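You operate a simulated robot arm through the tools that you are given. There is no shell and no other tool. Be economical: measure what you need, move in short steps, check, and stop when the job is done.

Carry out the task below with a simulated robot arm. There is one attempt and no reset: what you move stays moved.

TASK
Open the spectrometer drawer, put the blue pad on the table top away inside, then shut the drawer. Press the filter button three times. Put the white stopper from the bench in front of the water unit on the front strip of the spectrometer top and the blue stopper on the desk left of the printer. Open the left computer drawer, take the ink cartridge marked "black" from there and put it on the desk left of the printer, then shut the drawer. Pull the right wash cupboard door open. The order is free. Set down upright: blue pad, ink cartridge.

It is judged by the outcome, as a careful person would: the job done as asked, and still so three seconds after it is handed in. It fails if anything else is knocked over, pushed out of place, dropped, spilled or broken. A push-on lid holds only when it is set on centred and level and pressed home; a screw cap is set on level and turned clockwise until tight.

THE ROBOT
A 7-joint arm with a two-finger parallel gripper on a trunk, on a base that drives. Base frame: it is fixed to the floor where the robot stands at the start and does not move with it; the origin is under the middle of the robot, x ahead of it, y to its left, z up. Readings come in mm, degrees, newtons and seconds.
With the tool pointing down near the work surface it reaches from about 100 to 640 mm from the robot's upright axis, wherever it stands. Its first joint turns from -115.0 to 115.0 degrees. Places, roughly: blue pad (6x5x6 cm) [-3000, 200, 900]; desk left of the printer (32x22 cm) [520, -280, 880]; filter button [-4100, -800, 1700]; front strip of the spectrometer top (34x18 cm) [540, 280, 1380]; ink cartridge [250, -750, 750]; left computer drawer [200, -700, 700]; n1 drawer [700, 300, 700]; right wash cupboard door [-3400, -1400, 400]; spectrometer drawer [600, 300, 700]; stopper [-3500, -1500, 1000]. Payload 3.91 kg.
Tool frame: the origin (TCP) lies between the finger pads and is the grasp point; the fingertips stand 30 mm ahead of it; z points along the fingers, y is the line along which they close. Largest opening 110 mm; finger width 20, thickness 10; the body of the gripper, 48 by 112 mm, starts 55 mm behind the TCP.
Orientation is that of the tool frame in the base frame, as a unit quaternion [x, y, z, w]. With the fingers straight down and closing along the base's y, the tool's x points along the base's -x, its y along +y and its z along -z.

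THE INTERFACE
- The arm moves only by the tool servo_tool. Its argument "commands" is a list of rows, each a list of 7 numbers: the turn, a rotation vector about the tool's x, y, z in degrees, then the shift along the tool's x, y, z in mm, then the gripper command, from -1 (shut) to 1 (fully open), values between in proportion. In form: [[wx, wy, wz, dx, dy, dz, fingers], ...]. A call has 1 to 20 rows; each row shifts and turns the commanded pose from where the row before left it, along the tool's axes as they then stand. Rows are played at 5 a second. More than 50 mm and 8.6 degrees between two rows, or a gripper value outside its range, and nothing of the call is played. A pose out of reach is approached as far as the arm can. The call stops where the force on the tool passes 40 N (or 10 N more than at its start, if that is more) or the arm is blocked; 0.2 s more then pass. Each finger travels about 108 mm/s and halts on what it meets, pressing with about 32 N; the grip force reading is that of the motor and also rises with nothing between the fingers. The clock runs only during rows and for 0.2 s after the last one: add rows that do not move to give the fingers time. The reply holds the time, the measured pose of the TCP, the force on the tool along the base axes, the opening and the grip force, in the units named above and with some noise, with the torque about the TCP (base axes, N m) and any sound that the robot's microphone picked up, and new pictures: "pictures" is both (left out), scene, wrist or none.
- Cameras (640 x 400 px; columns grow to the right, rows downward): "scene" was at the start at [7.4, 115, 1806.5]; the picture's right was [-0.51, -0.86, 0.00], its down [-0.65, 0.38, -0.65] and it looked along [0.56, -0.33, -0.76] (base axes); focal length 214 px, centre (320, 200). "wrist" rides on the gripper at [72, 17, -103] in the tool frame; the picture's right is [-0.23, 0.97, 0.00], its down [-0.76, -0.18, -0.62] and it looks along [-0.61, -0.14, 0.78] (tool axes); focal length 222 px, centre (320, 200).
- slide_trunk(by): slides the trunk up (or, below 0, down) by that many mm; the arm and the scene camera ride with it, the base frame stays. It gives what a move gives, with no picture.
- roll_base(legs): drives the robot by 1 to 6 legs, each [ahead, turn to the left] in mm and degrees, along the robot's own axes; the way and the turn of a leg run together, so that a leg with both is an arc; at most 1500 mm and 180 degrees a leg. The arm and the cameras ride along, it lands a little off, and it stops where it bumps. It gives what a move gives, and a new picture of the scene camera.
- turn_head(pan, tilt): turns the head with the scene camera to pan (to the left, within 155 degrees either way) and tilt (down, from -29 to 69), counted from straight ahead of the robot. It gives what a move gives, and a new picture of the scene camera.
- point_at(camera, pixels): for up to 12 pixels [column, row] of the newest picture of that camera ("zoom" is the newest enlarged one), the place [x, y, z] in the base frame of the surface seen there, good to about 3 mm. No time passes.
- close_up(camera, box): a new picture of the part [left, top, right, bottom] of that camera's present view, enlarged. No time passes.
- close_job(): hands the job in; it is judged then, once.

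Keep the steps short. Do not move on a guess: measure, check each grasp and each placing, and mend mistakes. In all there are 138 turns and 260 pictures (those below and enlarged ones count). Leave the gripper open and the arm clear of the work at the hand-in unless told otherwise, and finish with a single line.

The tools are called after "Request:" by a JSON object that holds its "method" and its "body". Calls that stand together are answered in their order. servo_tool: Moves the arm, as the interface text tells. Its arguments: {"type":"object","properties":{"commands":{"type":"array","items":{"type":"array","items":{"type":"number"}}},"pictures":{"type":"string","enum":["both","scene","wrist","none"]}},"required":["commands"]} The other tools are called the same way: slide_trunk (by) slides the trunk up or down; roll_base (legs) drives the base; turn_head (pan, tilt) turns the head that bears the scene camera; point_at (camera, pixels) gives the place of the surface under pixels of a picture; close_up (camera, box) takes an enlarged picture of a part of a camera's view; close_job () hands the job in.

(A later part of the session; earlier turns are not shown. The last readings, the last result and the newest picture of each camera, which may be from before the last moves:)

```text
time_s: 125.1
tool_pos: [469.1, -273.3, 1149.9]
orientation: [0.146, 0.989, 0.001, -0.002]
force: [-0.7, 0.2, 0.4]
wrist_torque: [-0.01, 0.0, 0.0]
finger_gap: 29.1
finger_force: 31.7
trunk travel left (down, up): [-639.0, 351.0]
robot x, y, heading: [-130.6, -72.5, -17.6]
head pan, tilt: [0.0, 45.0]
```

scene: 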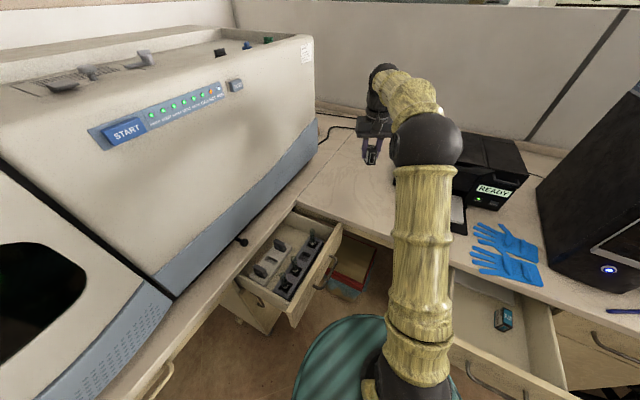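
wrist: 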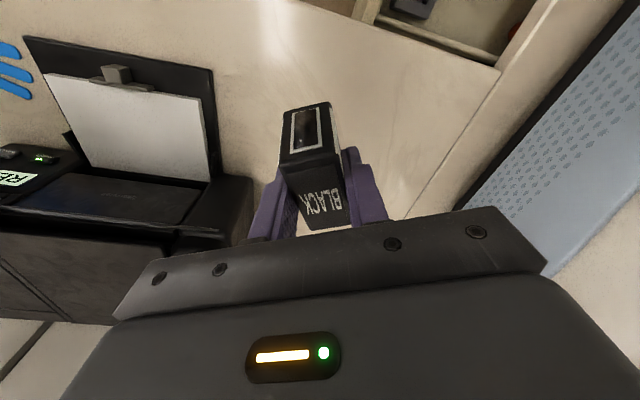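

The spot below is clear desk. The cartridge was gripped with a 12° tool tilt, so I restore that tilt to stand it upright, then descend.

Request:
{"method": "servo_tool", "body": {"commands": [[0, -6, 0, 0, 0, 0, -1], [0, -6, 0, 0, 0, 0, -1], [0, 0, 0, 8.3, 0, 39, -1], [0, 0, 0, 8.3, 0, 39, -1], [0, 0, 0, 8.3, 0, 39, -1], [0, 0, 0, 8.3, 0, 39, -1], [0, 0, 0, 8.3, 0, 39, -1], [0, 0, 0, 0, 0, 0, -1]]}}

Request:
{"method": "close_up", "body": {"camera": "scene", "box": [320, 100, 448, 180]}}

```text
time_s: 126.9
tool_pos: [468.9, -274.8, 950.3]
orientation: [0.147, 0.984, -0.014, 0.103]
force: [-0.3, 0.2, -0.7]
wrist_torque: [-0.02, 0.01, -0.02]
finger_gap: 29.2
finger_force: 32.1
trunk travel left (down, up): [-639.0, 351.0]
robot x, y, heading: [-130.4, -76.8, -17.4]
head pan, tilt: [0.0, 45.0]
```

scene: 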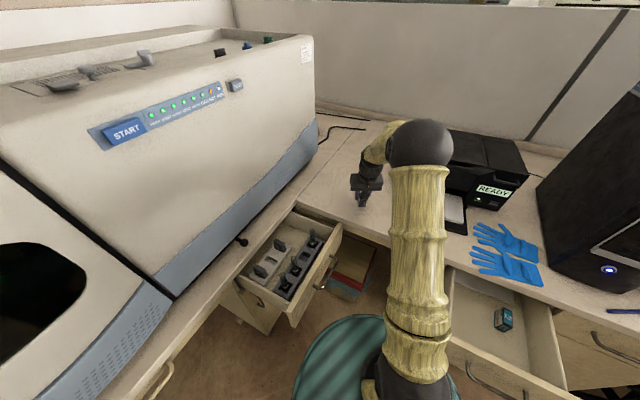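
wrist: 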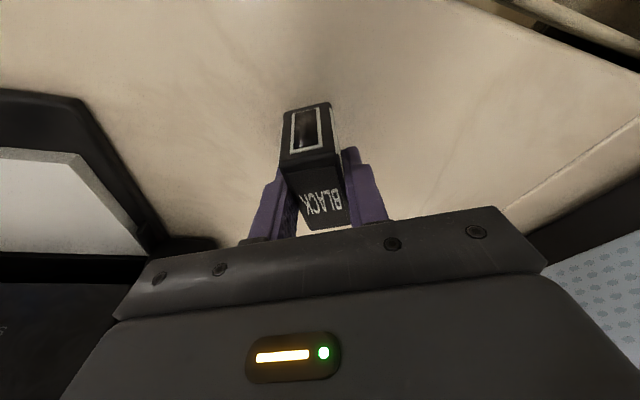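

```text
5.00 times, centred on (384, 140) of scene
```

zoom: 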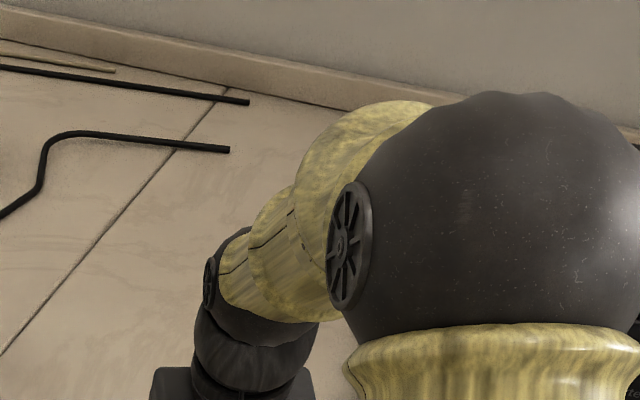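

Descend to contact in small steps.

Request:
{"method": "servo_tool", "body": {"commands": [[0, 0, 0, 2.5, 0, 12, -1], [0, 0, 0, 2, 0, 10, -1], [0, 0, 0, 0.6, 0, 3, -1], [0, 0, 0, 0.6, 0, 3, -1], [0, 0, 0, 0, 0, 0, -1]], "pictures": "none"}}

```text
time_s: 128.1
tool_pos: [468.8, -274.4, 922.5]
orientation: [0.146, 0.984, -0.015, 0.104]
force: [-0.2, 0.6, 6.9]
wrist_torque: [-0.02, 0.01, 0.01]
finger_gap: 29.2
finger_force: 31.8
trunk travel left (down, up): [-639.0, 351.0]
robot x, y, heading: [-129.2, -72.4, -17.5]
head pan, tilt: [0.0, 45.0]
```

Contact at 6.9 N. Open gently and lift.

Request:
{"method": "servo_tool", "body": {"commands": [[0, 0, 0, 0, 0, 0, -0.3], [0, 0, 0, 0, 0, 0, -0.1], [0, 0, 0, 0, 0, 0, 0], [0, 0, 0, -6, 0, -29, 0], [0, 0, 0, -8.3, 0, -39, 0], [0, 0, 0, -8.3, 0, -39, 0], [0, 0, 0, -8.3, 0, -39, 0]]}}

```text
time_s: 129.7
tool_pos: [467.1, -275.2, 1073.3]
orientation: [0.148, 0.984, -0.014, 0.102]
force: [0.7, -0.6, 0.0]
wrist_torque: [-0.02, 0.01, 0.03]
finger_gap: 54.9
finger_force: 0.1
trunk travel left (down, up): [-639.0, 351.0]
robot x, y, heading: [-124.4, -74.8, -17.5]
head pan, tilt: [0.0, 45.0]
```

scene: 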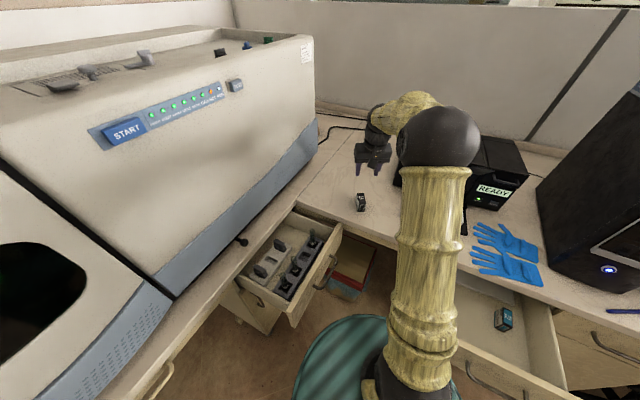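
wrist: 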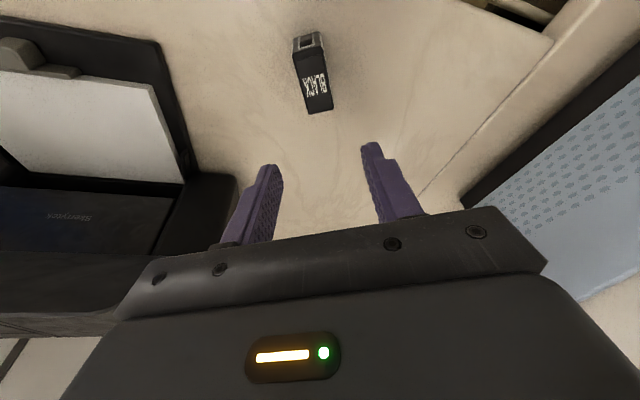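

The cartridge stands upright on the desk left of the printer. Next, shut the computer drawer: lift, back away, turn to face it.

Request:
{"method": "servo_tool", "body": {"commands": [[0, 6, 0, 0, 0, -40, 0], [0, 6, 0, 0, 0, -40, -1]], "pictures": "none"}}

Request:
{"method": "roll_base", "body": {"legs": [[-130, 0], [0, -27.5], [-280, 0]]}}

Request:
{"method": "servo_tool", "body": {"commands": [[-4.62, -4.62, 4.62, 0, 0, 0, -1], [-4.62, -4.62, 4.62, 0, 0, 0, -1], [-4.62, -4.62, 4.62, 0, 0, 0, -1], [-4.62, -4.62, 4.62, 0, 0, 0, -1], [-4.62, -4.62, 4.62, 0, 0, 0, -1], [-4.62, -4.62, 4.62, 0, 0, 0, -1], [-4.62, -4.62, 4.62, 0, 0, 0, -1], [-4.62, -4.62, 4.62, 0, 0, 0, -1], [-4.62, -4.62, 4.62, 0, 0, 0, -1], [-4.62, -4.62, 4.62, 0, 0, 0, -1], [-4.62, -4.62, 4.62, 0, 0, 0, -1], [-4.62, -4.62, 4.62, 0, 0, 0, -1], [-4.62, -4.62, 4.62, 0, 0, 0, -1], [-4.62, -4.62, 4.62, 0, 0, 0, -1], [-4.62, -4.62, 4.62, 0, 0, 0, -1]], "pictures": "scene"}}

```text
time_s: 130.3
tool_pos: [458.5, -271.5, 1151.0]
orientation: [0.146, 0.989, 0.001, -0.002]
force: [-0.6, 0.5, 0.8]
wrist_torque: [-0.02, 0.0, 0.03]
finger_gap: 0.0
finger_force: 29.0
trunk travel left (down, up): [-639.0, 351.0]
robot x, y, heading: [-127.7, -76.3, -17.2]
head pan, tilt: [0.0, 45.0]
```

```text
time_s: 135.4
tool_pos: [-23.3, -280.7, 1149.8]
orientation: [0.377, 0.926, 0.001, 0.0]
force: [-1.1, 0.5, -0.1]
wrist_torque: [0.01, 0.02, 0.02]
finger_gap: 0.0
finger_force: 32.5
trunk travel left (down, up): [-639.0, 351.0]
robot x, y, heading: [-452.2, 163.9, -44.7]
head pan, tilt: [0.0, 45.0]
```

scene: 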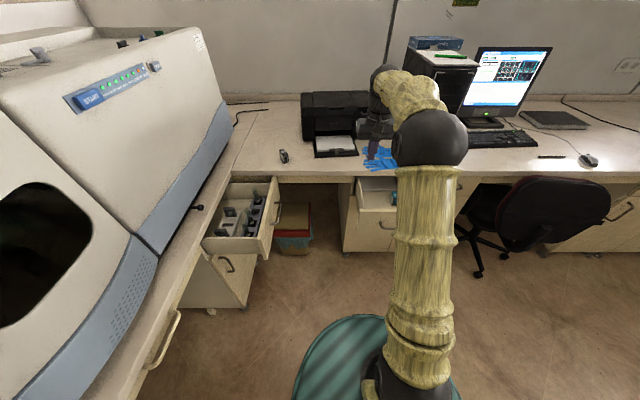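

```text
time_s: 138.6
tool_pos: [-25.4, -282.7, 1144.5]
orientation: [0.661, 0.351, 0.259, 0.611]
force: [-0.4, 0.0, -0.3]
wrist_torque: [-0.03, 0.01, 0.03]
finger_gap: 0.0
finger_force: 32.0
out of reach, approached as far as the arm can: row 14, 15
trunk travel left (down, up): [-639.0, 351.0]
robot x, y, heading: [-450.7, 161.8, -44.6]
head pan, tilt: [0.0, 45.0]
```

scene: 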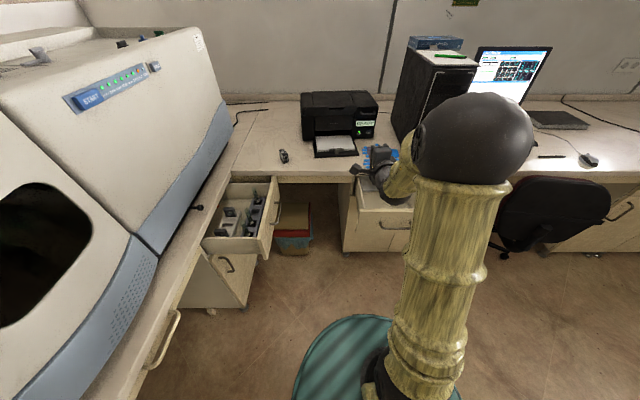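

The cartridge stands at (283,155) in the view. Straighten the tool, shift right and back, then lower.

Request:
{"method": "servo_tool", "body": {"commands": [[0, 0, 0, -40, 0, -30, -1], [0, 0, 0, -40, 0, -30, -1], [0, 0, 0, -40, 0, -20, -1], [-3.4, -3, 2.85, -20, 0, 0, -1], [-3.4, -3, 2.85, 0, 0, 0, -1], [0, 0, 0, 0, 0, 0, -1]], "pictures": "none"}}

Request:
{"method": "slide_trunk", "body": {"by": -400}}

```text
time_s: 140.0
tool_pos: [-171.3, -341.9, 1164.6]
orientation: [0.653, 0.269, 0.275, 0.652]
force: [0.0, -0.7, 0.2]
wrist_torque: [-0.04, 0.0, 0.01]
finger_gap: 0.3
finger_force: 31.6
trunk travel left (down, up): [-639.0, 351.0]
robot x, y, heading: [-448.0, 161.5, -44.7]
head pan, tilt: [0.0, 45.0]
```

```text
time_s: 143.8
tool_pos: [-171.8, -342.2, 765.5]
orientation: [0.652, 0.27, 0.274, 0.653]
force: [-0.6, -0.3, 0.1]
wrist_torque: [0.0, -0.05, 0.0]
finger_gap: 0.0
finger_force: 32.1
trunk travel left (down, up): [-239.0, 751.0]
robot x, y, heading: [-451.2, 159.6, -44.8]
head pan, tilt: [0.0, 45.0]
```

Request:
{"method": "servo_tool", "body": {"commands": [[0, 0, 0, 0, -16, -5, -1], [0, 0, 0, 0, -16, 0, -1]]}}

```text
time_s: 144.4
tool_pos: [-176.3, -338.1, 732.9]
orientation: [0.653, 0.269, 0.275, 0.653]
force: [0.6, -1.4, -0.2]
wrist_torque: [0.01, 0.03, -0.02]
finger_gap: 0.1
finger_force: 31.8
trunk travel left (down, up): [-239.0, 751.0]
robot x, y, heading: [-450.9, 160.1, -45.1]
head pan, tilt: [0.0, 45.0]
```

scene: 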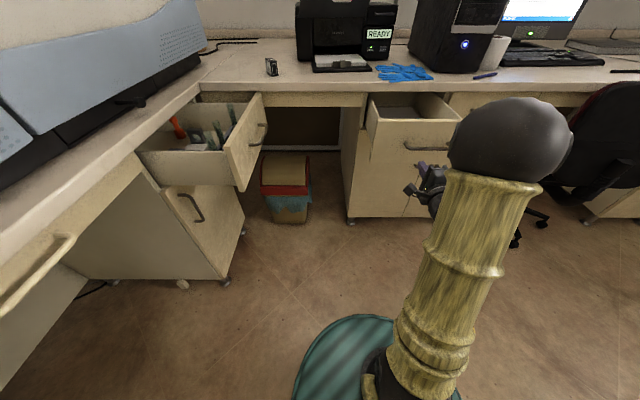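
wrist: 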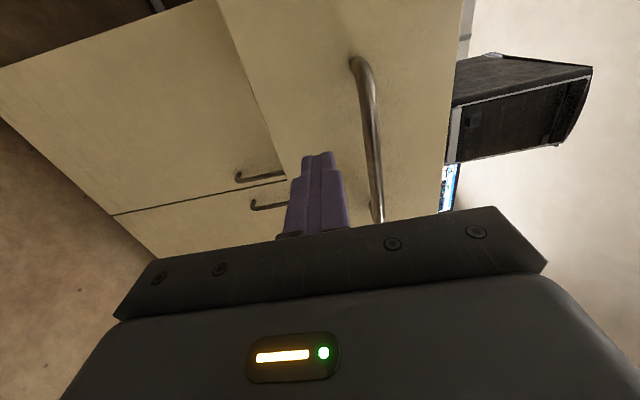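

The fingers are below the bar, aimed at the drawer face. Push it shut by rolling ahead.

Request:
{"method": "roll_base", "body": {"legs": [[300, 0]]}}

Request:
{"method": "servo_tool", "body": {"commands": [[0, 0, 0, 0, 0, 6, -1], [0, 0, 0, 0, 0, 6, -1], [0, 0, 0, 0, 0, 5, -1], [0, 0, 0, 0, 0, 5, -1], [0, 0, 0, 0, 0, 5, -1]]}}

```text
time_s: 146.8
tool_pos: [38.9, -549.9, 732.5]
orientation: [0.652, 0.271, 0.275, 0.652]
force: [0.7, -0.1, -0.6]
wrist_torque: [0.02, -0.02, -0.01]
finger_gap: 0.4
finger_force: 32.1
trunk travel left (down, up): [-239.0, 751.0]
robot x, y, heading: [-239.9, -49.7, -44.6]
head pan, tilt: [0.0, 45.0]
```

scene: 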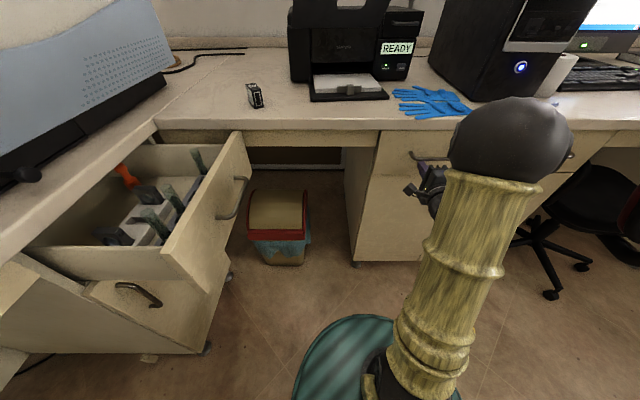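

```text
time_s: 147.7
tool_pos: [48.8, -560.0, 733.1]
orientation: [0.653, 0.27, 0.275, 0.652]
force: [-10.0, 16.0, 6.3]
wrist_torque: [-0.15, -0.08, -0.07]
finger_gap: 0.1
finger_force: 32.1
trunk travel left (down, up): [-239.0, 751.0]
robot x, y, heading: [-239.5, -48.5, -44.9]
head pan, tilt: [0.0, 45.0]
stopped in row 4: the force on the tool passed its limit at 47 N (the readings are from after the stop); the commanded pose is now the measured one
```

scene: 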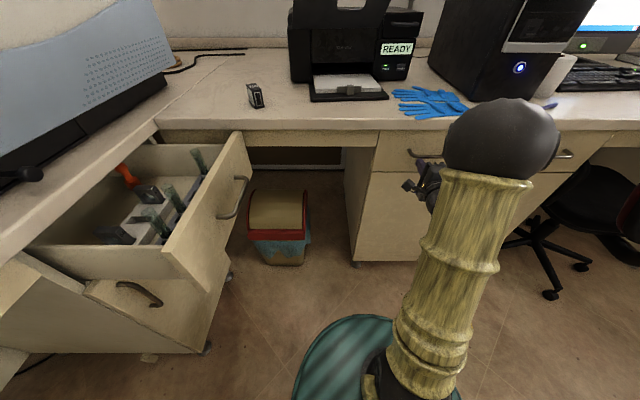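
wrist: 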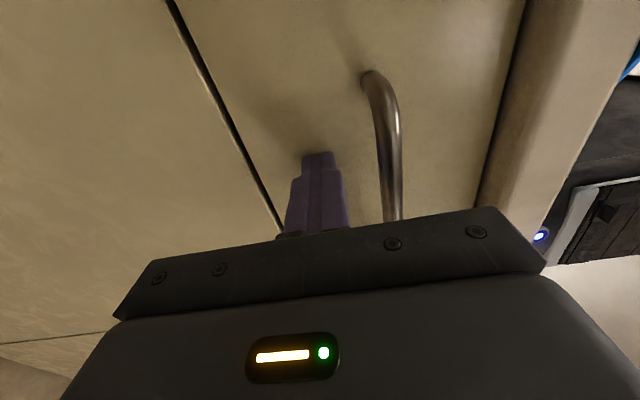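

Drawer shut (fingertips at the face line −460). Now go for the pad: back away, raise the trunk, pull the arm in, and turn toward the table.

Request:
{"method": "roll_base", "body": {"legs": [[-300, 0]]}}

Request:
{"method": "slide_trunk", "body": {"by": 400}}

Request:
{"method": "servo_tool", "body": {"commands": [[0, 0, 0, 0, 0, -45, -1], [0, 0, 0, 0, 0, -45, -1], [0, 0, 0, 0, 0, -45, -1], [0, 0, 0, 0, 0, -45, -1]], "pictures": "none"}}

Request:
{"method": "roll_base", "body": {"legs": [[0, -136], [1000, 0]]}}

Request:
{"method": "point_at", "body": {"camera": "scene", "pixels": [[320, 100], [200, 100], [400, 100], [320, 130], [320, 160], [260, 130], [400, 130]]}}

```text
time_s: 150.0
tool_pos: [-163.6, -352.4, 731.0]
orientation: [0.655, 0.269, 0.273, 0.651]
force: [-0.1, 0.6, 0.0]
wrist_torque: [0.01, -0.01, -0.01]
finger_gap: 0.0
finger_force: 32.2
trunk travel left (down, up): [-239.0, 751.0]
robot x, y, heading: [-449.4, 159.6, -44.8]
head pan, tilt: [0.0, 45.0]
```

scene: 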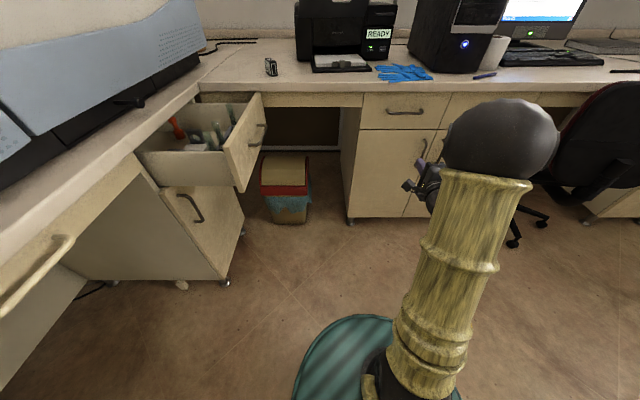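

```text
time_s: 153.8
tool_pos: [-163.6, -352.7, 1130.8]
orientation: [0.655, 0.27, 0.273, 0.651]
force: [0.0, 0.2, 1.0]
wrist_torque: [-0.02, 0.02, 0.03]
finger_gap: 0.0
finger_force: 31.9
trunk travel left (down, up): [-639.0, 351.0]
robot x, y, heading: [-451.7, 162.3, -44.6]
head pan, tilt: [0.0, 45.0]
```

```text
time_s: 154.8
tool_pos: [-295.0, -288.5, 1151.8]
orientation: [0.655, 0.271, 0.274, 0.65]
force: [0.6, 0.4, -0.1]
wrist_torque: [0.01, 0.02, -0.01]
finger_gap: 0.0
finger_force: 32.0
out of reach, approached as far as the arm can: row 2, 3, 4
trunk travel left (down, up): [-639.0, 351.0]
robot x, y, heading: [-450.7, 161.1, -45.1]
head pan, tilt: [0.0, 45.0]
```

```text
time_s: 169.1
tool_pos: [-1882.7, 392.9, 1151.7]
orientation: [-0.495, 0.507, 0.501, -0.496]
force: [0.5, 0.3, 0.0]
wrist_torque: [-0.02, 0.01, 0.05]
finger_gap: 0.1
finger_force: 32.5
trunk travel left (down, up): [-639.0, 351.0]
robot x, y, heading: [-1460.6, 180.8, 179.0]
head pan, tilt: [0.0, 45.0]
```

scene: 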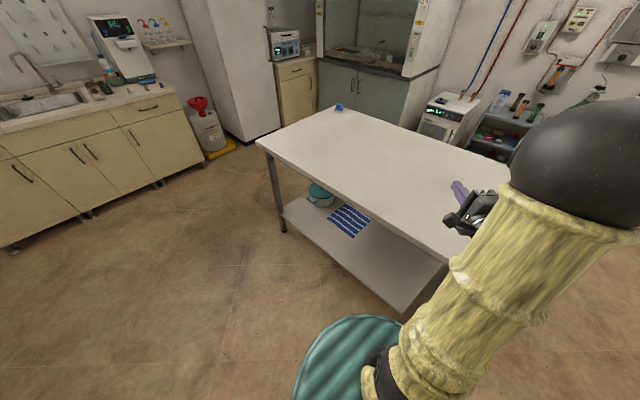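

```text
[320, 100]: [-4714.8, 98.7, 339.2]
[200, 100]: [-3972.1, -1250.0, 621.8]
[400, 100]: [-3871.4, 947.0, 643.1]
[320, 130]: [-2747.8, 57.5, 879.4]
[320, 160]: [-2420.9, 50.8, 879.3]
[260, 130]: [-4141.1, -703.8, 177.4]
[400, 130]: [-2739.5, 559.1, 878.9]
```

Measure the pad, table corners and edges.

Request:
{"method": "close_up", "body": {"camera": "scene", "box": [310, 85, 374, 125]}}

Request:
{"method": "point_at", "body": {"camera": "zoom", "pixels": [[265, 180], [300, 180], [340, 180], [285, 200], [320, 230], [290, 250]]}}

Request:
{"method": "point_at", "body": {"camera": "scene", "pixels": [[260, 142], [325, 110], [440, 252], [350, 190], [300, 165], [480, 150]]}}

```text
10.00 times, centred on (342, 105) of scene
```

zoom: 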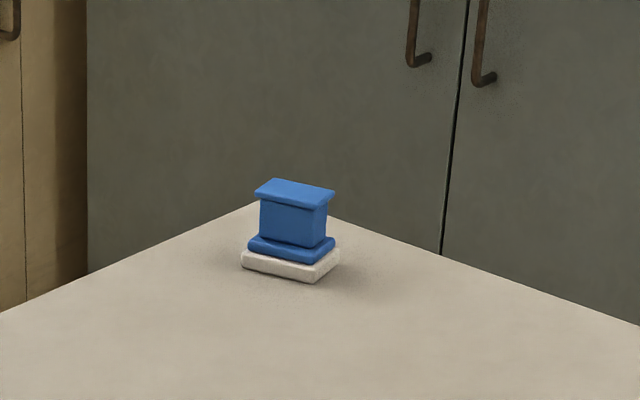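

```text
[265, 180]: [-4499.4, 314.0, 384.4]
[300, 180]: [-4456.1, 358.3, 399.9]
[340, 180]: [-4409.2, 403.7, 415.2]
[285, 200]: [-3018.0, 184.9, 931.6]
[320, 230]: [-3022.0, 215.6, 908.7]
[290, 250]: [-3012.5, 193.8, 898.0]
```

```text
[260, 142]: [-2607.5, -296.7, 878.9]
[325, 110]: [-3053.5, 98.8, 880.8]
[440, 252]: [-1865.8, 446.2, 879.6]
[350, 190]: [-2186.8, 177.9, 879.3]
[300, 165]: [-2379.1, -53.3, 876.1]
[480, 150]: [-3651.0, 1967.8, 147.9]
```

The pad (blue block on a white base) stands at about (−3018, 195), 60 mm from the table's left end. I'll drive round to the left end and face the pad.

Request:
{"method": "roll_base", "body": {"legs": [[0, 46], [1500, 0], [0, -90], [1040, 0], [0, -90]]}}

Request:
{"method": "turn_head", "body": {"pan": 0, "tilt": 50}}

```text
time_s: 197.8
tool_pos: [-2817.6, 35.4, 1152.2]
orientation: [0.269, 0.655, 0.655, 0.262]
force: [-0.7, -0.4, 0.4]
wrist_torque: [-0.01, 0.04, -0.01]
finger_gap: 0.2
finger_force: 32.1
trunk travel left (down, up): [-639.0, 351.0]
robot x, y, heading: [-3264.0, -124.4, 45.6]
head pan, tilt: [0.0, 45.0]
```

scene: 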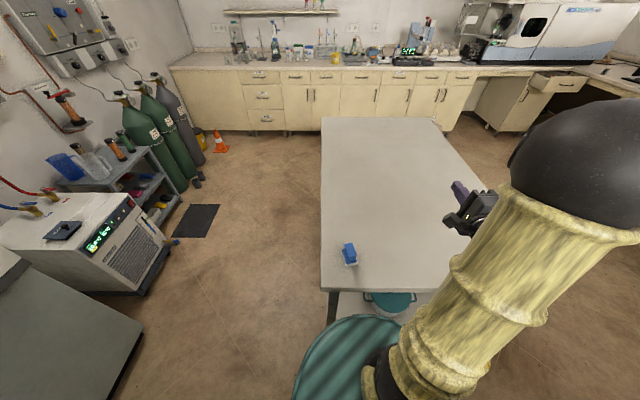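

```text
time_s: 198.5
tool_pos: [-2817.8, 36.6, 1154.3]
orientation: [0.269, 0.655, 0.655, 0.263]
force: [-0.4, -0.1, 0.7]
wrist_torque: [-0.01, -0.02, -0.01]
finger_gap: 0.2
finger_force: 31.5
trunk travel left (down, up): [-639.0, 351.0]
robot x, y, heading: [-3265.1, -125.0, 45.7]
head pan, tilt: [0.0, 50.0]
```

scene: 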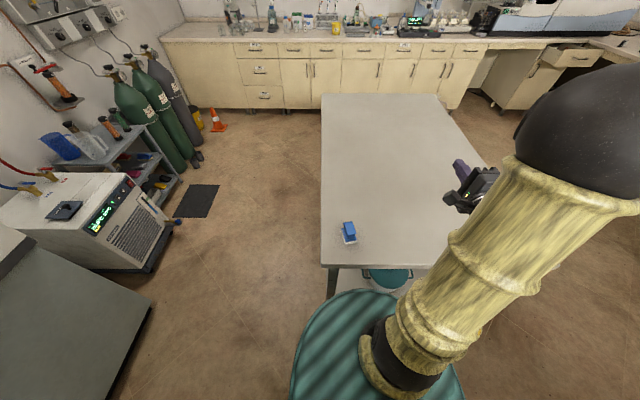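

Request:
{"method": "close_up", "body": {"camera": "scene", "box": [325, 215, 373, 245]}}

Request:
{"method": "point_at", "body": {"camera": "zoom", "pixels": [[240, 100], [370, 80], [270, 200], [400, 190], [310, 140], [330, 250], [270, 300], [440, 290], [265, 330], [430, 320]]}}

```text
13.33 times, centred on (349, 230) of scene
```

zoom: 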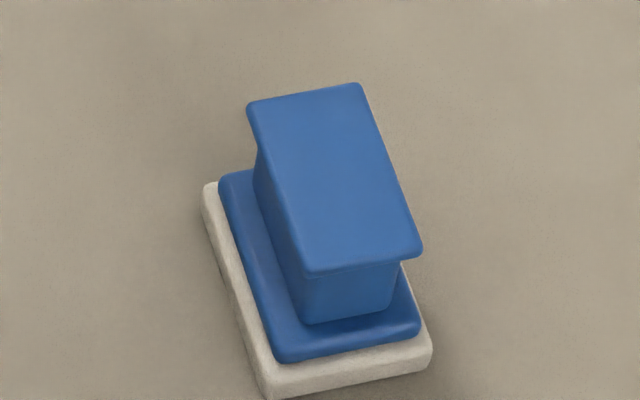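

```text
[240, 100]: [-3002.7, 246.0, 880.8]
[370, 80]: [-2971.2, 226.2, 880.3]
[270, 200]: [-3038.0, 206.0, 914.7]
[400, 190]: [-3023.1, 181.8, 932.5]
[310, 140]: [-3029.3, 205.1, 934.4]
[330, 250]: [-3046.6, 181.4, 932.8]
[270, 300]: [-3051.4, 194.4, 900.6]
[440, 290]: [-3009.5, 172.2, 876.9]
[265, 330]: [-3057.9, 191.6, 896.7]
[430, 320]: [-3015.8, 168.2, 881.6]
```

Pad top centre (−3032, 194, 934), its long side at about 63°. Turn the tool down and move above it with a matching yaw.

Request:
{"method": "servo_tool", "body": {"commands": [[4.62, 4.62, -4.62, 0, 0, 0, 0], [4.62, 4.62, -4.62, 0, 0, 0, 0], [4.62, 4.62, -4.62, 0, 0, 0, 0], [4.62, 4.62, -4.62, 0, 0, 0, 0], [4.62, 4.62, -4.62, 0, 0, 0, 0], [4.62, 4.62, -4.62, 0, 0, 0, 0], [4.62, 4.62, -4.62, 0, 0, 0, 0], [4.62, 4.62, -4.62, 0, 0, 0, 0], [4.62, 4.62, -4.62, 0, 0, 0, 0], [4.62, 4.62, -4.62, 0, 0, 0, 0], [4.62, 4.62, -4.62, 0, 0, 0, 0], [4.62, 4.62, -4.62, 0, 0, 0, 0], [4.62, 4.62, -4.62, 0, 0, 0, 0], [4.62, 4.62, -4.62, 0, 0, 0, 0], [4.62, 4.62, -4.62, 0, 0, 0, 0]], "pictures": "none"}}

Request:
{"method": "servo_tool", "body": {"commands": [[0, 0, -6, 5, 37, 0, 0], [0, 0, -6, 5, 37, 0, 0], [0, 0, -6, 5, 37, 0, 0], [0, 0, 0, 0, 40, 0, 0], [0, 0, 0, 0, 40, 0, 0], [0, 0, 0, 0, 30, 0, 0], [0, 0, 0, 0, 0, 0, 0]]}}

```text
time_s: 201.7
tool_pos: [-2818.2, 36.0, 1152.3]
orientation: [-0.389, 0.921, 0.001, -0.004]
force: [-0.1, 0.2, -0.6]
wrist_torque: [0.02, 0.01, 0.02]
finger_gap: 55.0
finger_force: 0.0
trunk travel left (down, up): [-639.0, 351.0]
robot x, y, heading: [-3265.2, -125.8, 45.8]
head pan, tilt: [0.0, 50.0]
```

```text
time_s: 203.3
tool_pos: [-3013.2, 142.2, 1152.7]
orientation: [-0.528, 0.849, 0.003, -0.002]
force: [0.0, 0.3, 0.1]
wrist_torque: [-0.01, -0.01, -0.02]
finger_gap: 55.1
finger_force: 0.1
trunk travel left (down, up): [-639.0, 351.0]
robot x, y, heading: [-3265.7, -125.7, 45.4]
head pan, tilt: [0.0, 50.0]
```

scene: 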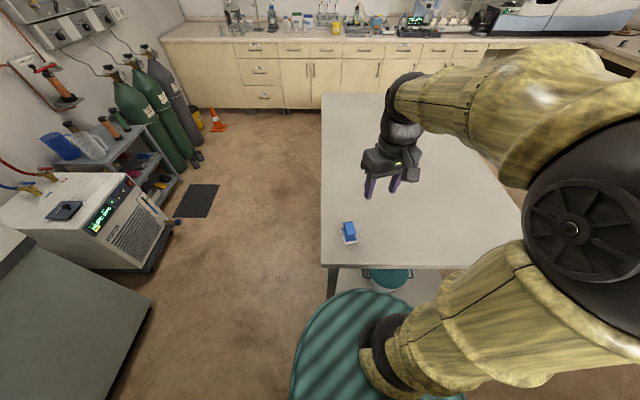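
wrist: 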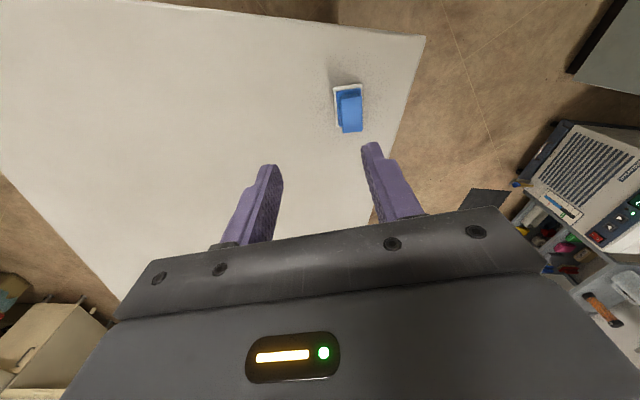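

Request:
{"method": "close_up", "body": {"camera": "wrist", "box": [316, 78, 380, 138]}}

Request:
{"method": "point_at", "body": {"camera": "wrist", "pixels": [[340, 96], [359, 95], [342, 128], [361, 127], [350, 110], [345, 92]]}}

```text
6.67 times, centred on (348, 108) of wrist
```

zoom: 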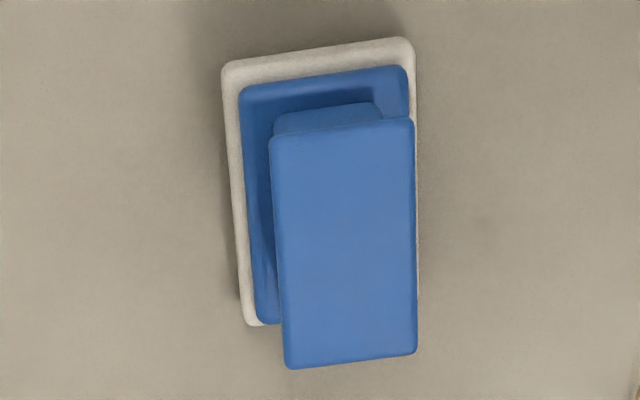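

```text
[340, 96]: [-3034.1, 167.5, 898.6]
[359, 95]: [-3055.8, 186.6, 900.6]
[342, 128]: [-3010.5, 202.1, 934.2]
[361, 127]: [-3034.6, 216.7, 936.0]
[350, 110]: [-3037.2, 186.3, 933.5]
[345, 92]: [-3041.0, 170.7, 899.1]
```

Move over the pad and descend most of the way, then check alignment.

Request:
{"method": "servo_tool", "body": {"commands": [[0, 0, 0, -18.4, 20.6, 0, 0], [0, 0, 0, -18.4, 20.6, 0, 0], [0, 0, 0, 0, 0, 45, 0], [0, 0, 0, 0, 0, 45, 0], [0, 0, 0, 0, 0, 45, 0], [0, 0, 0, 0, 0, 0, 0]]}}

Request:
{"method": "point_at", "body": {"camera": "wrist", "pixels": [[310, 140], [325, 140], [318, 170], [318, 120]]}}

```text
time_s: 204.7
tool_pos: [-3034.2, 191.7, 1018.5]
orientation: [-0.528, 0.849, 0.002, -0.002]
force: [-1.0, 0.8, 0.5]
wrist_torque: [0.02, -0.03, 0.03]
finger_gap: 55.0
finger_force: 0.1
trunk travel left (down, up): [-639.0, 351.0]
robot x, y, heading: [-3267.0, -125.6, 45.3]
head pan, tilt: [0.0, 50.0]
```

scene: 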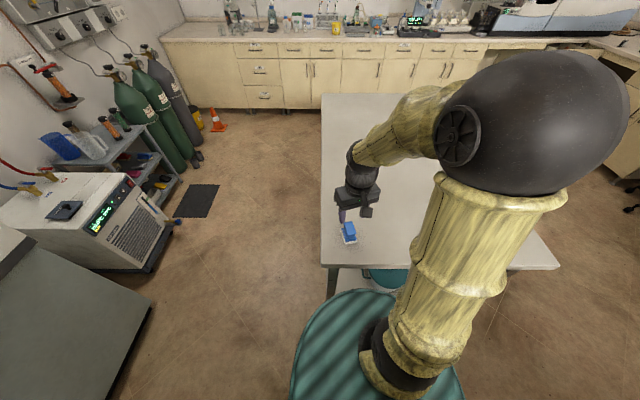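
wrist: 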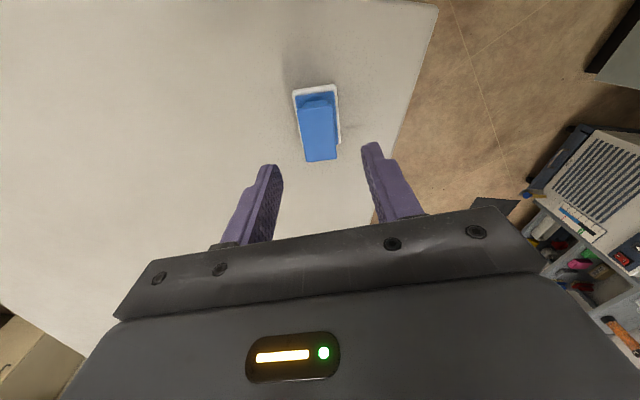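

```text
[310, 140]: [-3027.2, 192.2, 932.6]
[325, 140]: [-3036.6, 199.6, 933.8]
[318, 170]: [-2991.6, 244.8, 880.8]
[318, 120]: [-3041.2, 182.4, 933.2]
```

Offset is within 2 mm. Adjust yaw by 4°, descend to z≈937, close.

Request:
{"method": "servo_tool", "body": {"commands": [[0, 0, 4, 0, 0, 40, 0], [0, 0, 0, 0, 0, 30, 0], [0, 0, 0, 0, 0, 12, 0], [0, 0, 0, 0, 0, 0, 0]], "pictures": "wrist"}}

```text
time_s: 205.7
tool_pos: [-3035.5, 191.8, 937.4]
orientation: [-0.499, 0.867, 0.002, -0.003]
force: [-0.5, -0.9, 0.8]
wrist_torque: [-0.03, 0.0, -0.03]
finger_gap: 55.0
finger_force: 0.1
trunk travel left (down, up): [-639.0, 351.0]
robot x, y, heading: [-3265.1, -126.7, 45.8]
head pan, tilt: [0.0, 50.0]
```

wrist: 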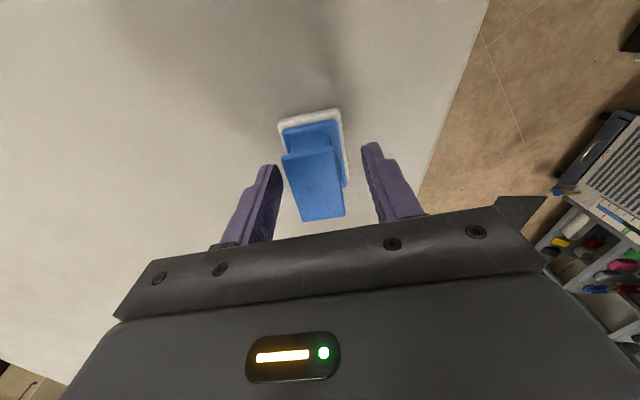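

Request:
{"method": "servo_tool", "body": {"commands": [[0, 0, 0, 0, 0, 0, -0.3], [0, 0, 0, 0, 0, 0, -1], [0, 0, 0, 0, 0, 0, -1], [0, 0, 0, 0, 0, 0, -1], [0, 0, 0, 0, 0, -20, -1], [0, 0, 0, 0, 0, -40, -1], [0, 0, 0, 0, 0, -40, -1], [0, 0, 0, 0, 0, -40, -1]]}}

Request:
{"method": "close_up", "body": {"camera": "wrist", "box": [220, 80, 420, 240]}}

```text
time_s: 207.5
tool_pos: [-3034.1, 192.5, 1078.8]
orientation: [-0.498, 0.867, 0.003, -0.003]
force: [-0.3, -0.3, -0.3]
wrist_torque: [-0.01, 0.03, 0.01]
finger_gap: 29.3
finger_force: 31.9
trunk travel left (down, up): [-639.0, 351.0]
robot x, y, heading: [-3270.9, -126.4, 46.0]
head pan, tilt: [0.0, 50.0]
```

scene: 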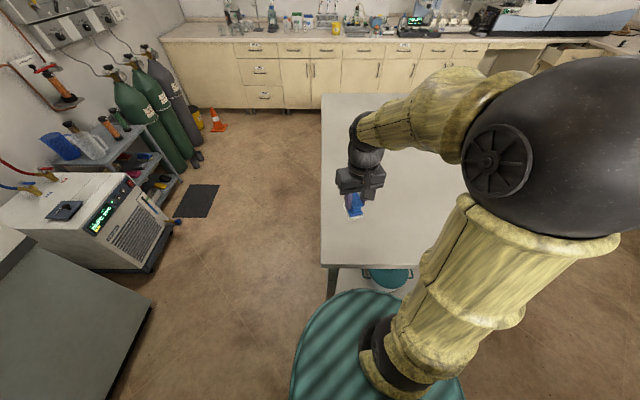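
wrist: 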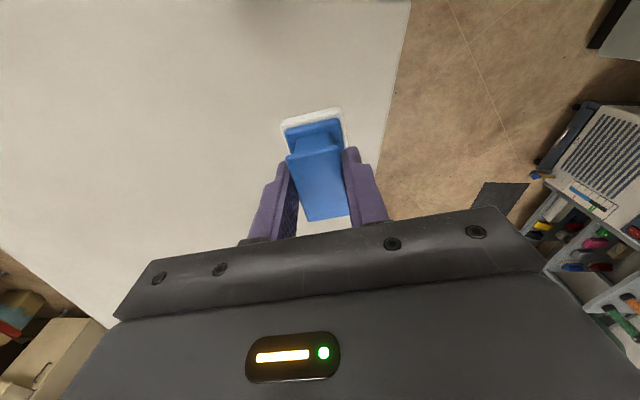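

```text
2.50 times, centred on (320, 160) of wrist
```

zoom: 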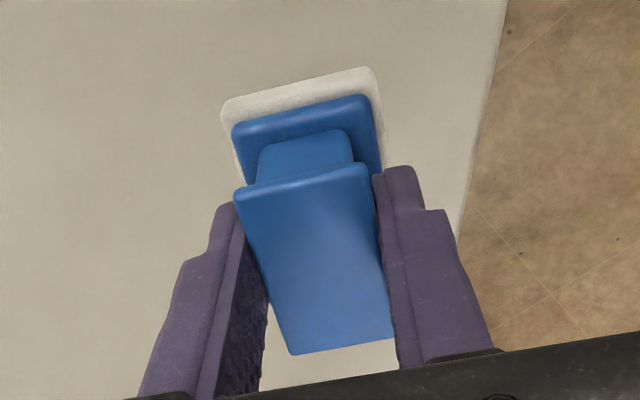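

Pad held (gap 29.3). Raise it a little more and drive back toward the spectrometer drawer.

Request:
{"method": "roll_base", "body": {"legs": [[0, 90], [-1060, 0], [0, -118], [1500, 0], [950, 0]]}}

```text
time_s: 240.3
tool_pos: [188.1, 87.1, 1077.8]
orientation: [-0.281, 0.96, 0.003, -0.003]
force: [-0.8, 0.6, -0.2]
wrist_torque: [0.0, -0.01, 0.03]
finger_gap: 29.3
finger_force: 32.3
trunk travel left (down, up): [-639.0, 351.0]
robot x, y, heading: [-164.0, -92.2, 18.4]
head pan, tilt: [0.0, 50.0]
```

scene: 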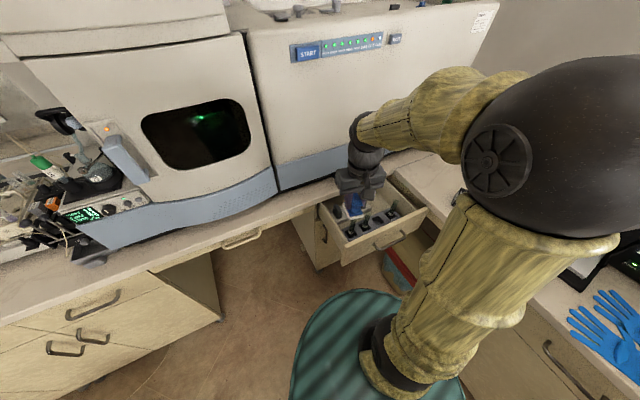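

Turn the robot right a bit and roll 90 mm closer, then yaw the tool so the fingers close front-to-back of the drawer.

Request:
{"method": "roll_base", "body": {"legs": [[0, -15], [90, 0]]}}

Request:
{"method": "servo_tool", "body": {"commands": [[0, 0, 7.8, 0, 0, -5, -1], [0, 0, 7.8, 0, 0, -5, -1], [0, 0, 7.8, 0, 0, -5, -1], [0, 0, 7.8, 0, 0, -5, -1], [0, 0, 7.8, 0, 0, -5, -1], [0, 0, 7.8, 0, 0, -5, -1], [0, 0, 7.8, 0, 0, 0, -1], [0, 0, 7.8, 0, 0, 0, -1]]}}

```text
time_s: 242.7
tool_pos: [311.6, -5.0, 1077.7]
orientation: [-0.154, 0.988, 0.004, -0.003]
force: [0.9, 0.0, -1.5]
wrist_torque: [0.01, 0.0, -0.03]
finger_gap: 29.0
finger_force: 32.3
trunk travel left (down, up): [-639.0, 351.0]
robot x, y, heading: [-72.7, -85.7, 3.6]
head pan, tilt: [0.0, 50.0]
```

scene: 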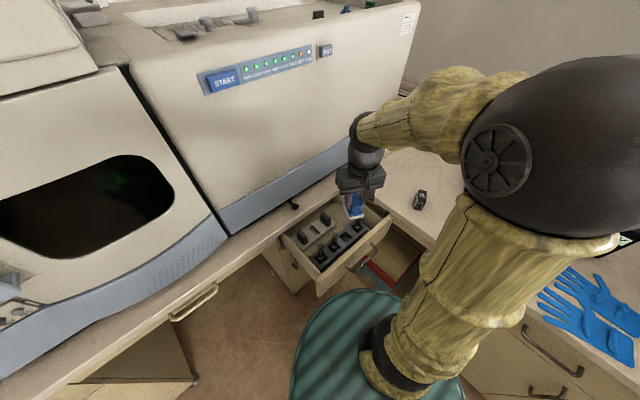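

```text
time_s: 244.5
tool_pos: [311.4, -7.0, 1109.1]
orientation: [0.383, 0.924, 0.002, -0.004]
force: [-0.5, -0.5, 0.6]
wrist_torque: [-0.01, 0.02, -0.02]
finger_gap: 29.2
finger_force: 31.7
trunk travel left (down, up): [-639.0, 351.0]
robot x, y, heading: [-74.6, -87.2, 3.5]
head pan, tilt: [0.0, 50.0]
```

scene: 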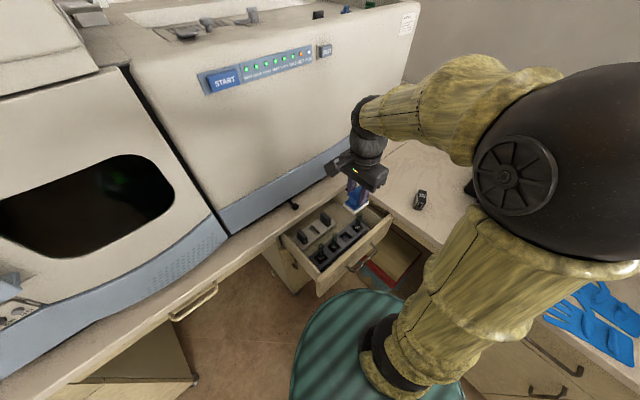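
wrist: 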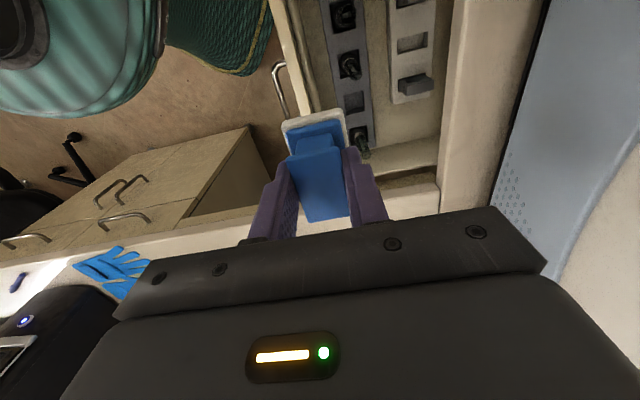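

Mapping the free floor in the drawer from the wrist view.

Request:
{"method": "close_up", "body": {"camera": "wrist", "box": [280, 0, 460, 200]}}

Request:
{"method": "point_at", "body": {"camera": "wrist", "pixels": [[395, 102], [432, 95], [372, 110], [385, 145], [430, 140], [440, 165], [360, 60], [440, 60], [410, 125], [375, 80], [436, 30], [400, 165]]}}

```text
2.00 times, centred on (370, 100) of wrist
```

zoom: 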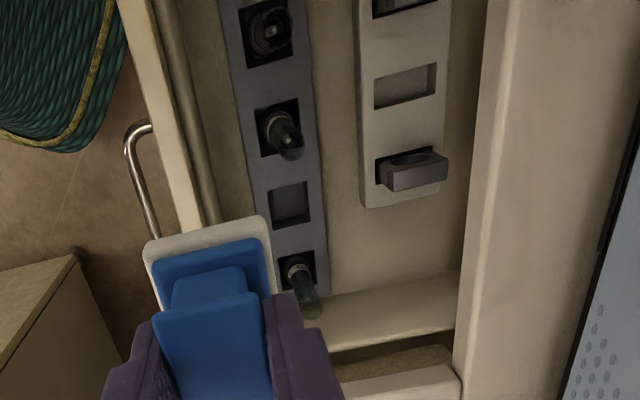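

```text
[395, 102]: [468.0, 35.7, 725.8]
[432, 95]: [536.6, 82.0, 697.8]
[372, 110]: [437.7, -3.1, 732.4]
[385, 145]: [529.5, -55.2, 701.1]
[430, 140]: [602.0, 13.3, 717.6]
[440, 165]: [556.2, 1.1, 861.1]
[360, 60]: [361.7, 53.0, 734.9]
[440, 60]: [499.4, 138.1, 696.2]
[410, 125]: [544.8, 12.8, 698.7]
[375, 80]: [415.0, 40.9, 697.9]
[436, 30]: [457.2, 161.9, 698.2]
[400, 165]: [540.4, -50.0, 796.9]
```

Free floor lies between the racks and the right wall (a 312–394, l −320…−412). The counter edge is near, so the tool should close left–right with the camera toward me. Turn the tool back 90° and move over that spot.

Request:
{"method": "servo_tool", "body": {"commands": [[0, 0, -8.2, 0, 0, 0, -1], [0, 0, -8.2, 0, 0, 0, -1], [0, 0, -8.2, 0, 0, 0, -1], [0, 0, -8.2, 0, 0, 0, -1], [0, 0, -8.2, 0, 0, 0, -1], [0, 0, -8.2, 0, 0, 0, -1], [0, 0, -8.2, 0, 0, 0, -1], [0, 0, -8.2, 0, 0, 0, -1], [0, 0, -8.2, 0, 0, 0, -1], [0, 0, -8.2, 0, 0, 0, -1], [0, 0, -8.0, 0, 0, 0, -1], [0, 0, 0, -33, -36, 0, -1], [0, 0, 0, -33, -36, 0, -1], [0, 0, 0, -33, -36, 0, -1], [0, 0, 0, -33, -35, 0, -1], [0, 0, 0, 0, 0, 40, -1], [0, 0, 0, 0, 0, 40, -1]]}}

```text
time_s: 248.1
tool_pos: [506.4, -13.1, 1026.3]
orientation: [-0.384, 0.923, 0.003, -0.002]
force: [-0.8, 0.2, -1.0]
wrist_torque: [-0.04, -0.02, 0.0]
finger_gap: 29.2
finger_force: 32.1
trunk travel left (down, up): [-639.0, 351.0]
robot x, y, heading: [-72.2, -86.8, 3.3]
head pan, tilt: [0.0, 50.0]
```

scene: 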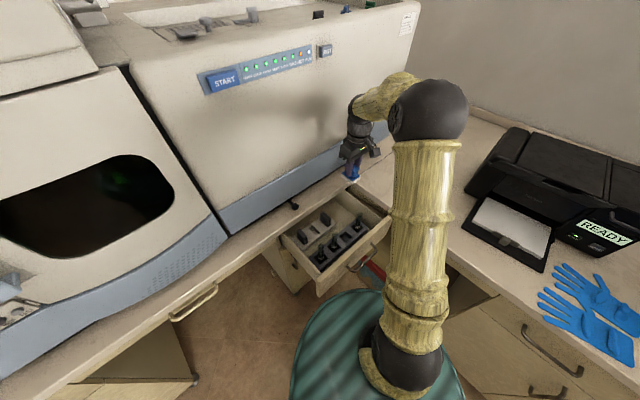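
wrist: 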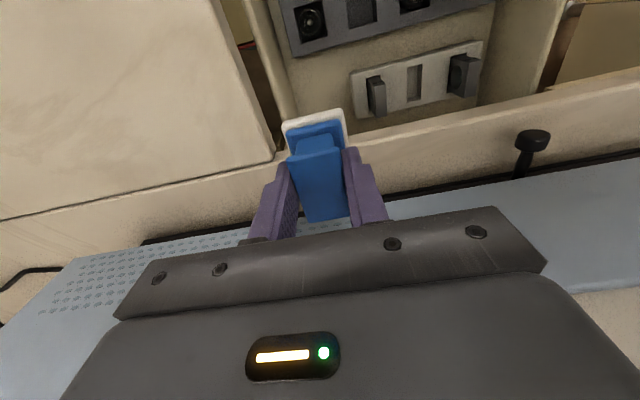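

Request:
{"method": "point_at", "body": {"camera": "wrist", "pixels": [[285, 152], [260, 165], [370, 140], [450, 112], [270, 130], [352, 100], [300, 55], [310, 20], [320, 80], [290, 90], [420, 175], [350, 60]]}}

Request:
{"method": "close_up", "body": {"camera": "wrist", "box": [230, 0, 390, 160]}}

```text
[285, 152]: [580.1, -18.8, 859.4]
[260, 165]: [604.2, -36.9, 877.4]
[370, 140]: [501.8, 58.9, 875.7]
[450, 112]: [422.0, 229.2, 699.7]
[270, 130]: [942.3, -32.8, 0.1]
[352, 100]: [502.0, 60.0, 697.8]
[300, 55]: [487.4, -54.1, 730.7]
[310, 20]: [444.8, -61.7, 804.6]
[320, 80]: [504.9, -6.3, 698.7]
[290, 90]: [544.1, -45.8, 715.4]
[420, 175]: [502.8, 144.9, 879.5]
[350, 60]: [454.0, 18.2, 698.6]
```

```text
2.50 times, centred on (310, 80) of wrist
```

zoom: 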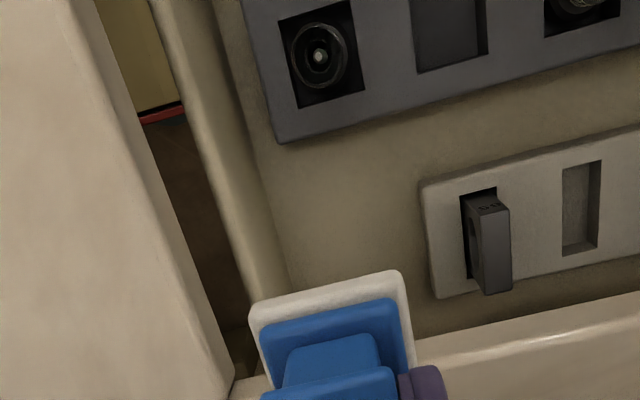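

The free rectangle is confirmed and the tool is centred above it (a≈349, l≈−367). Descend to 25 mm above the floor.

Request:
{"method": "servo_tool", "body": {"commands": [[0, 0, 0, 0, 0, 40, -1], [0, 0, 0, 0, 0, 40, -1], [0, 0, 0, 0, 0, 40, -1], [0, 0, 0, 0, 0, 30, -1], [0, 0, 0, 0, 0, 30, -1], [0, 0, 0, 0, 0, 30, -1], [0, 0, 0, 0, 0, 30, -1], [0, 0, 0, 0, 0, 0, -1]]}}

```text
time_s: 249.9
tool_pos: [504.1, -12.3, 787.4]
orientation: [-0.383, 0.924, 0.003, -0.001]
force: [0.2, 0.5, 0.4]
wrist_torque: [0.01, -0.03, -0.02]
finger_gap: 29.2
finger_force: 32.1
trunk travel left (down, up): [-639.0, 351.0]
robot x, y, heading: [-73.4, -88.1, 3.5]
head pan, tilt: [0.0, 50.0]
```

scene: 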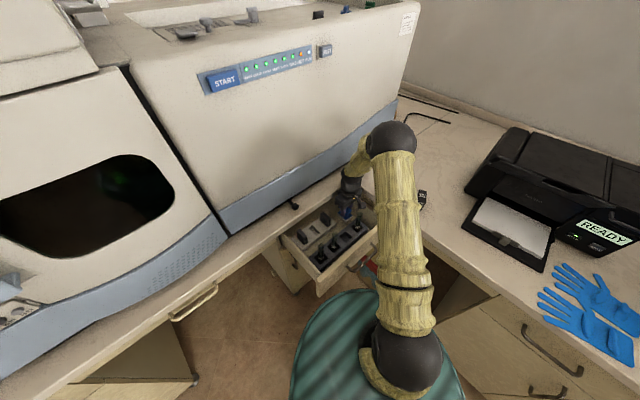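
wrist: 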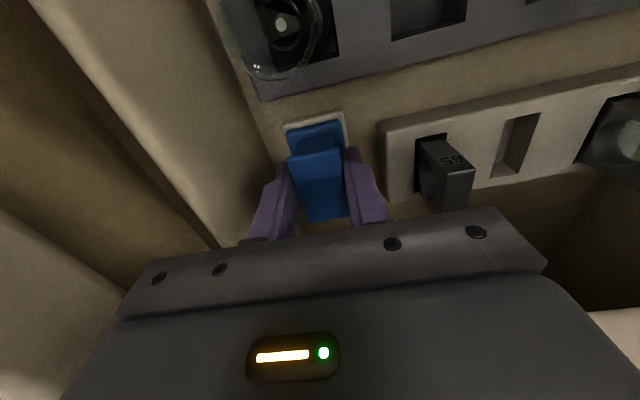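

Clear on all sides. Lower to contact.

Request:
{"method": "servo_tool", "body": {"commands": [[0, 0, 0, 0, 1, 12, -1], [0, 0, 0, 0, 0, 12, -1], [0, 0, 0, 0, 0, 4, -1], [0, 0, 0, 0, 0, 3, -1], [0, 0, 0, 0, 0, 2, -1], [0, 0, 0, 0, 0, 0, -1]], "pictures": "none"}}

```text
time_s: 251.3
tool_pos: [503.8, -9.6, 756.1]
orientation: [-0.383, 0.924, 0.003, 0.001]
force: [-0.3, 0.4, 17.6]
wrist_torque: [-0.3, 0.41, 0.0]
finger_gap: 29.5
finger_force: 31.6
trunk travel left (down, up): [-639.0, 351.0]
robot x, y, heading: [-72.6, -83.9, 3.5]
head pan, tilt: [0.0, 50.0]
```

Contact (17 N at 756, as expected from the 57 mm grip height). Release and lift.

Request:
{"method": "servo_tool", "body": {"commands": [[0, 0, 0, 0, 0, -1, -0.4], [0, 0, 0, 0, 0, 0, -0.3], [0, 0, 0, 0, 0, 0, -0.25], [0, 0, 0, 0, 0, -10, -0.25], [0, 0, 0, 0, 0, -25, -0.25], [0, 0, 0, 0, 0, -40, -0.25], [0, 0, 0, 0, 0, -40, -0.25], [0, 0, 0, 0, 0, -40, -0.25], [0, 0, 0, 0, 0, -40, -0.25], [0, 0, 0, 0, 0, -40, -0.25]]}}

Request:
{"method": "close_up", "body": {"camera": "wrist", "box": [220, 0, 420, 160]}}

```text
time_s: 253.5
tool_pos: [506.0, -12.1, 989.8]
orientation: [-0.384, 0.923, 0.003, 0.0]
force: [-1.2, -0.3, 0.3]
wrist_torque: [0.03, 0.0, 0.02]
finger_gap: 41.2
finger_force: 0.0
trunk travel left (down, up): [-639.0, 351.0]
robot x, y, heading: [-74.8, -84.0, 3.4]
head pan, tilt: [0.0, 50.0]
```

scene: 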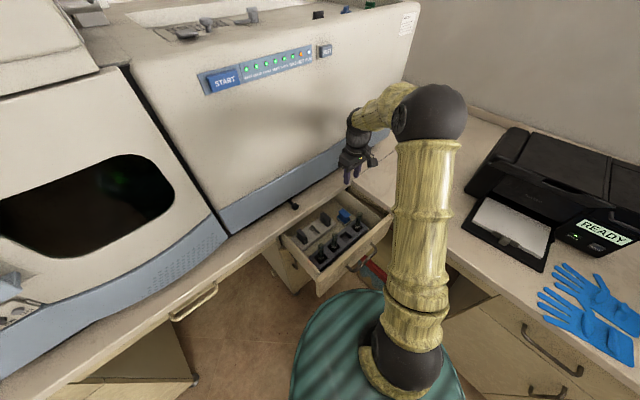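
wrist: 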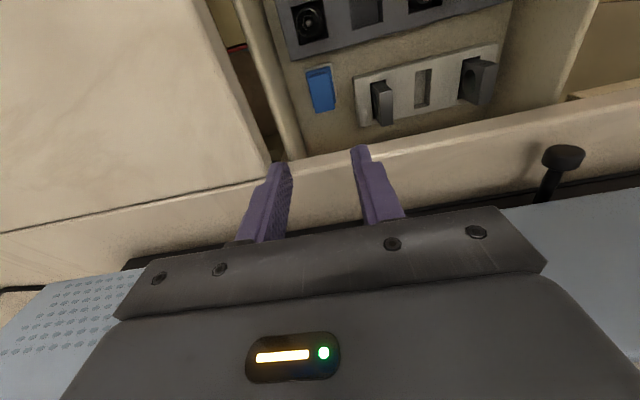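

```text
2.50 times, centred on (320, 80) of wrist
```

zoom: 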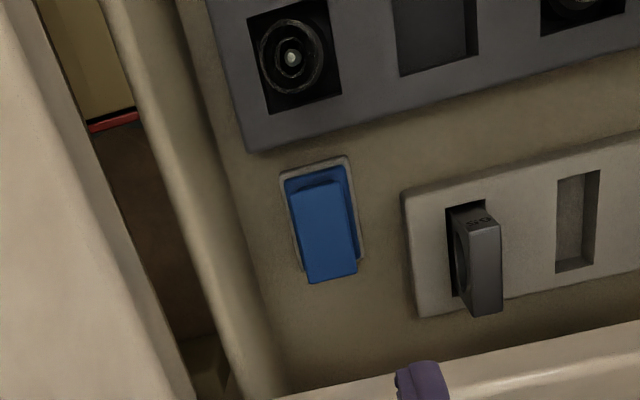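

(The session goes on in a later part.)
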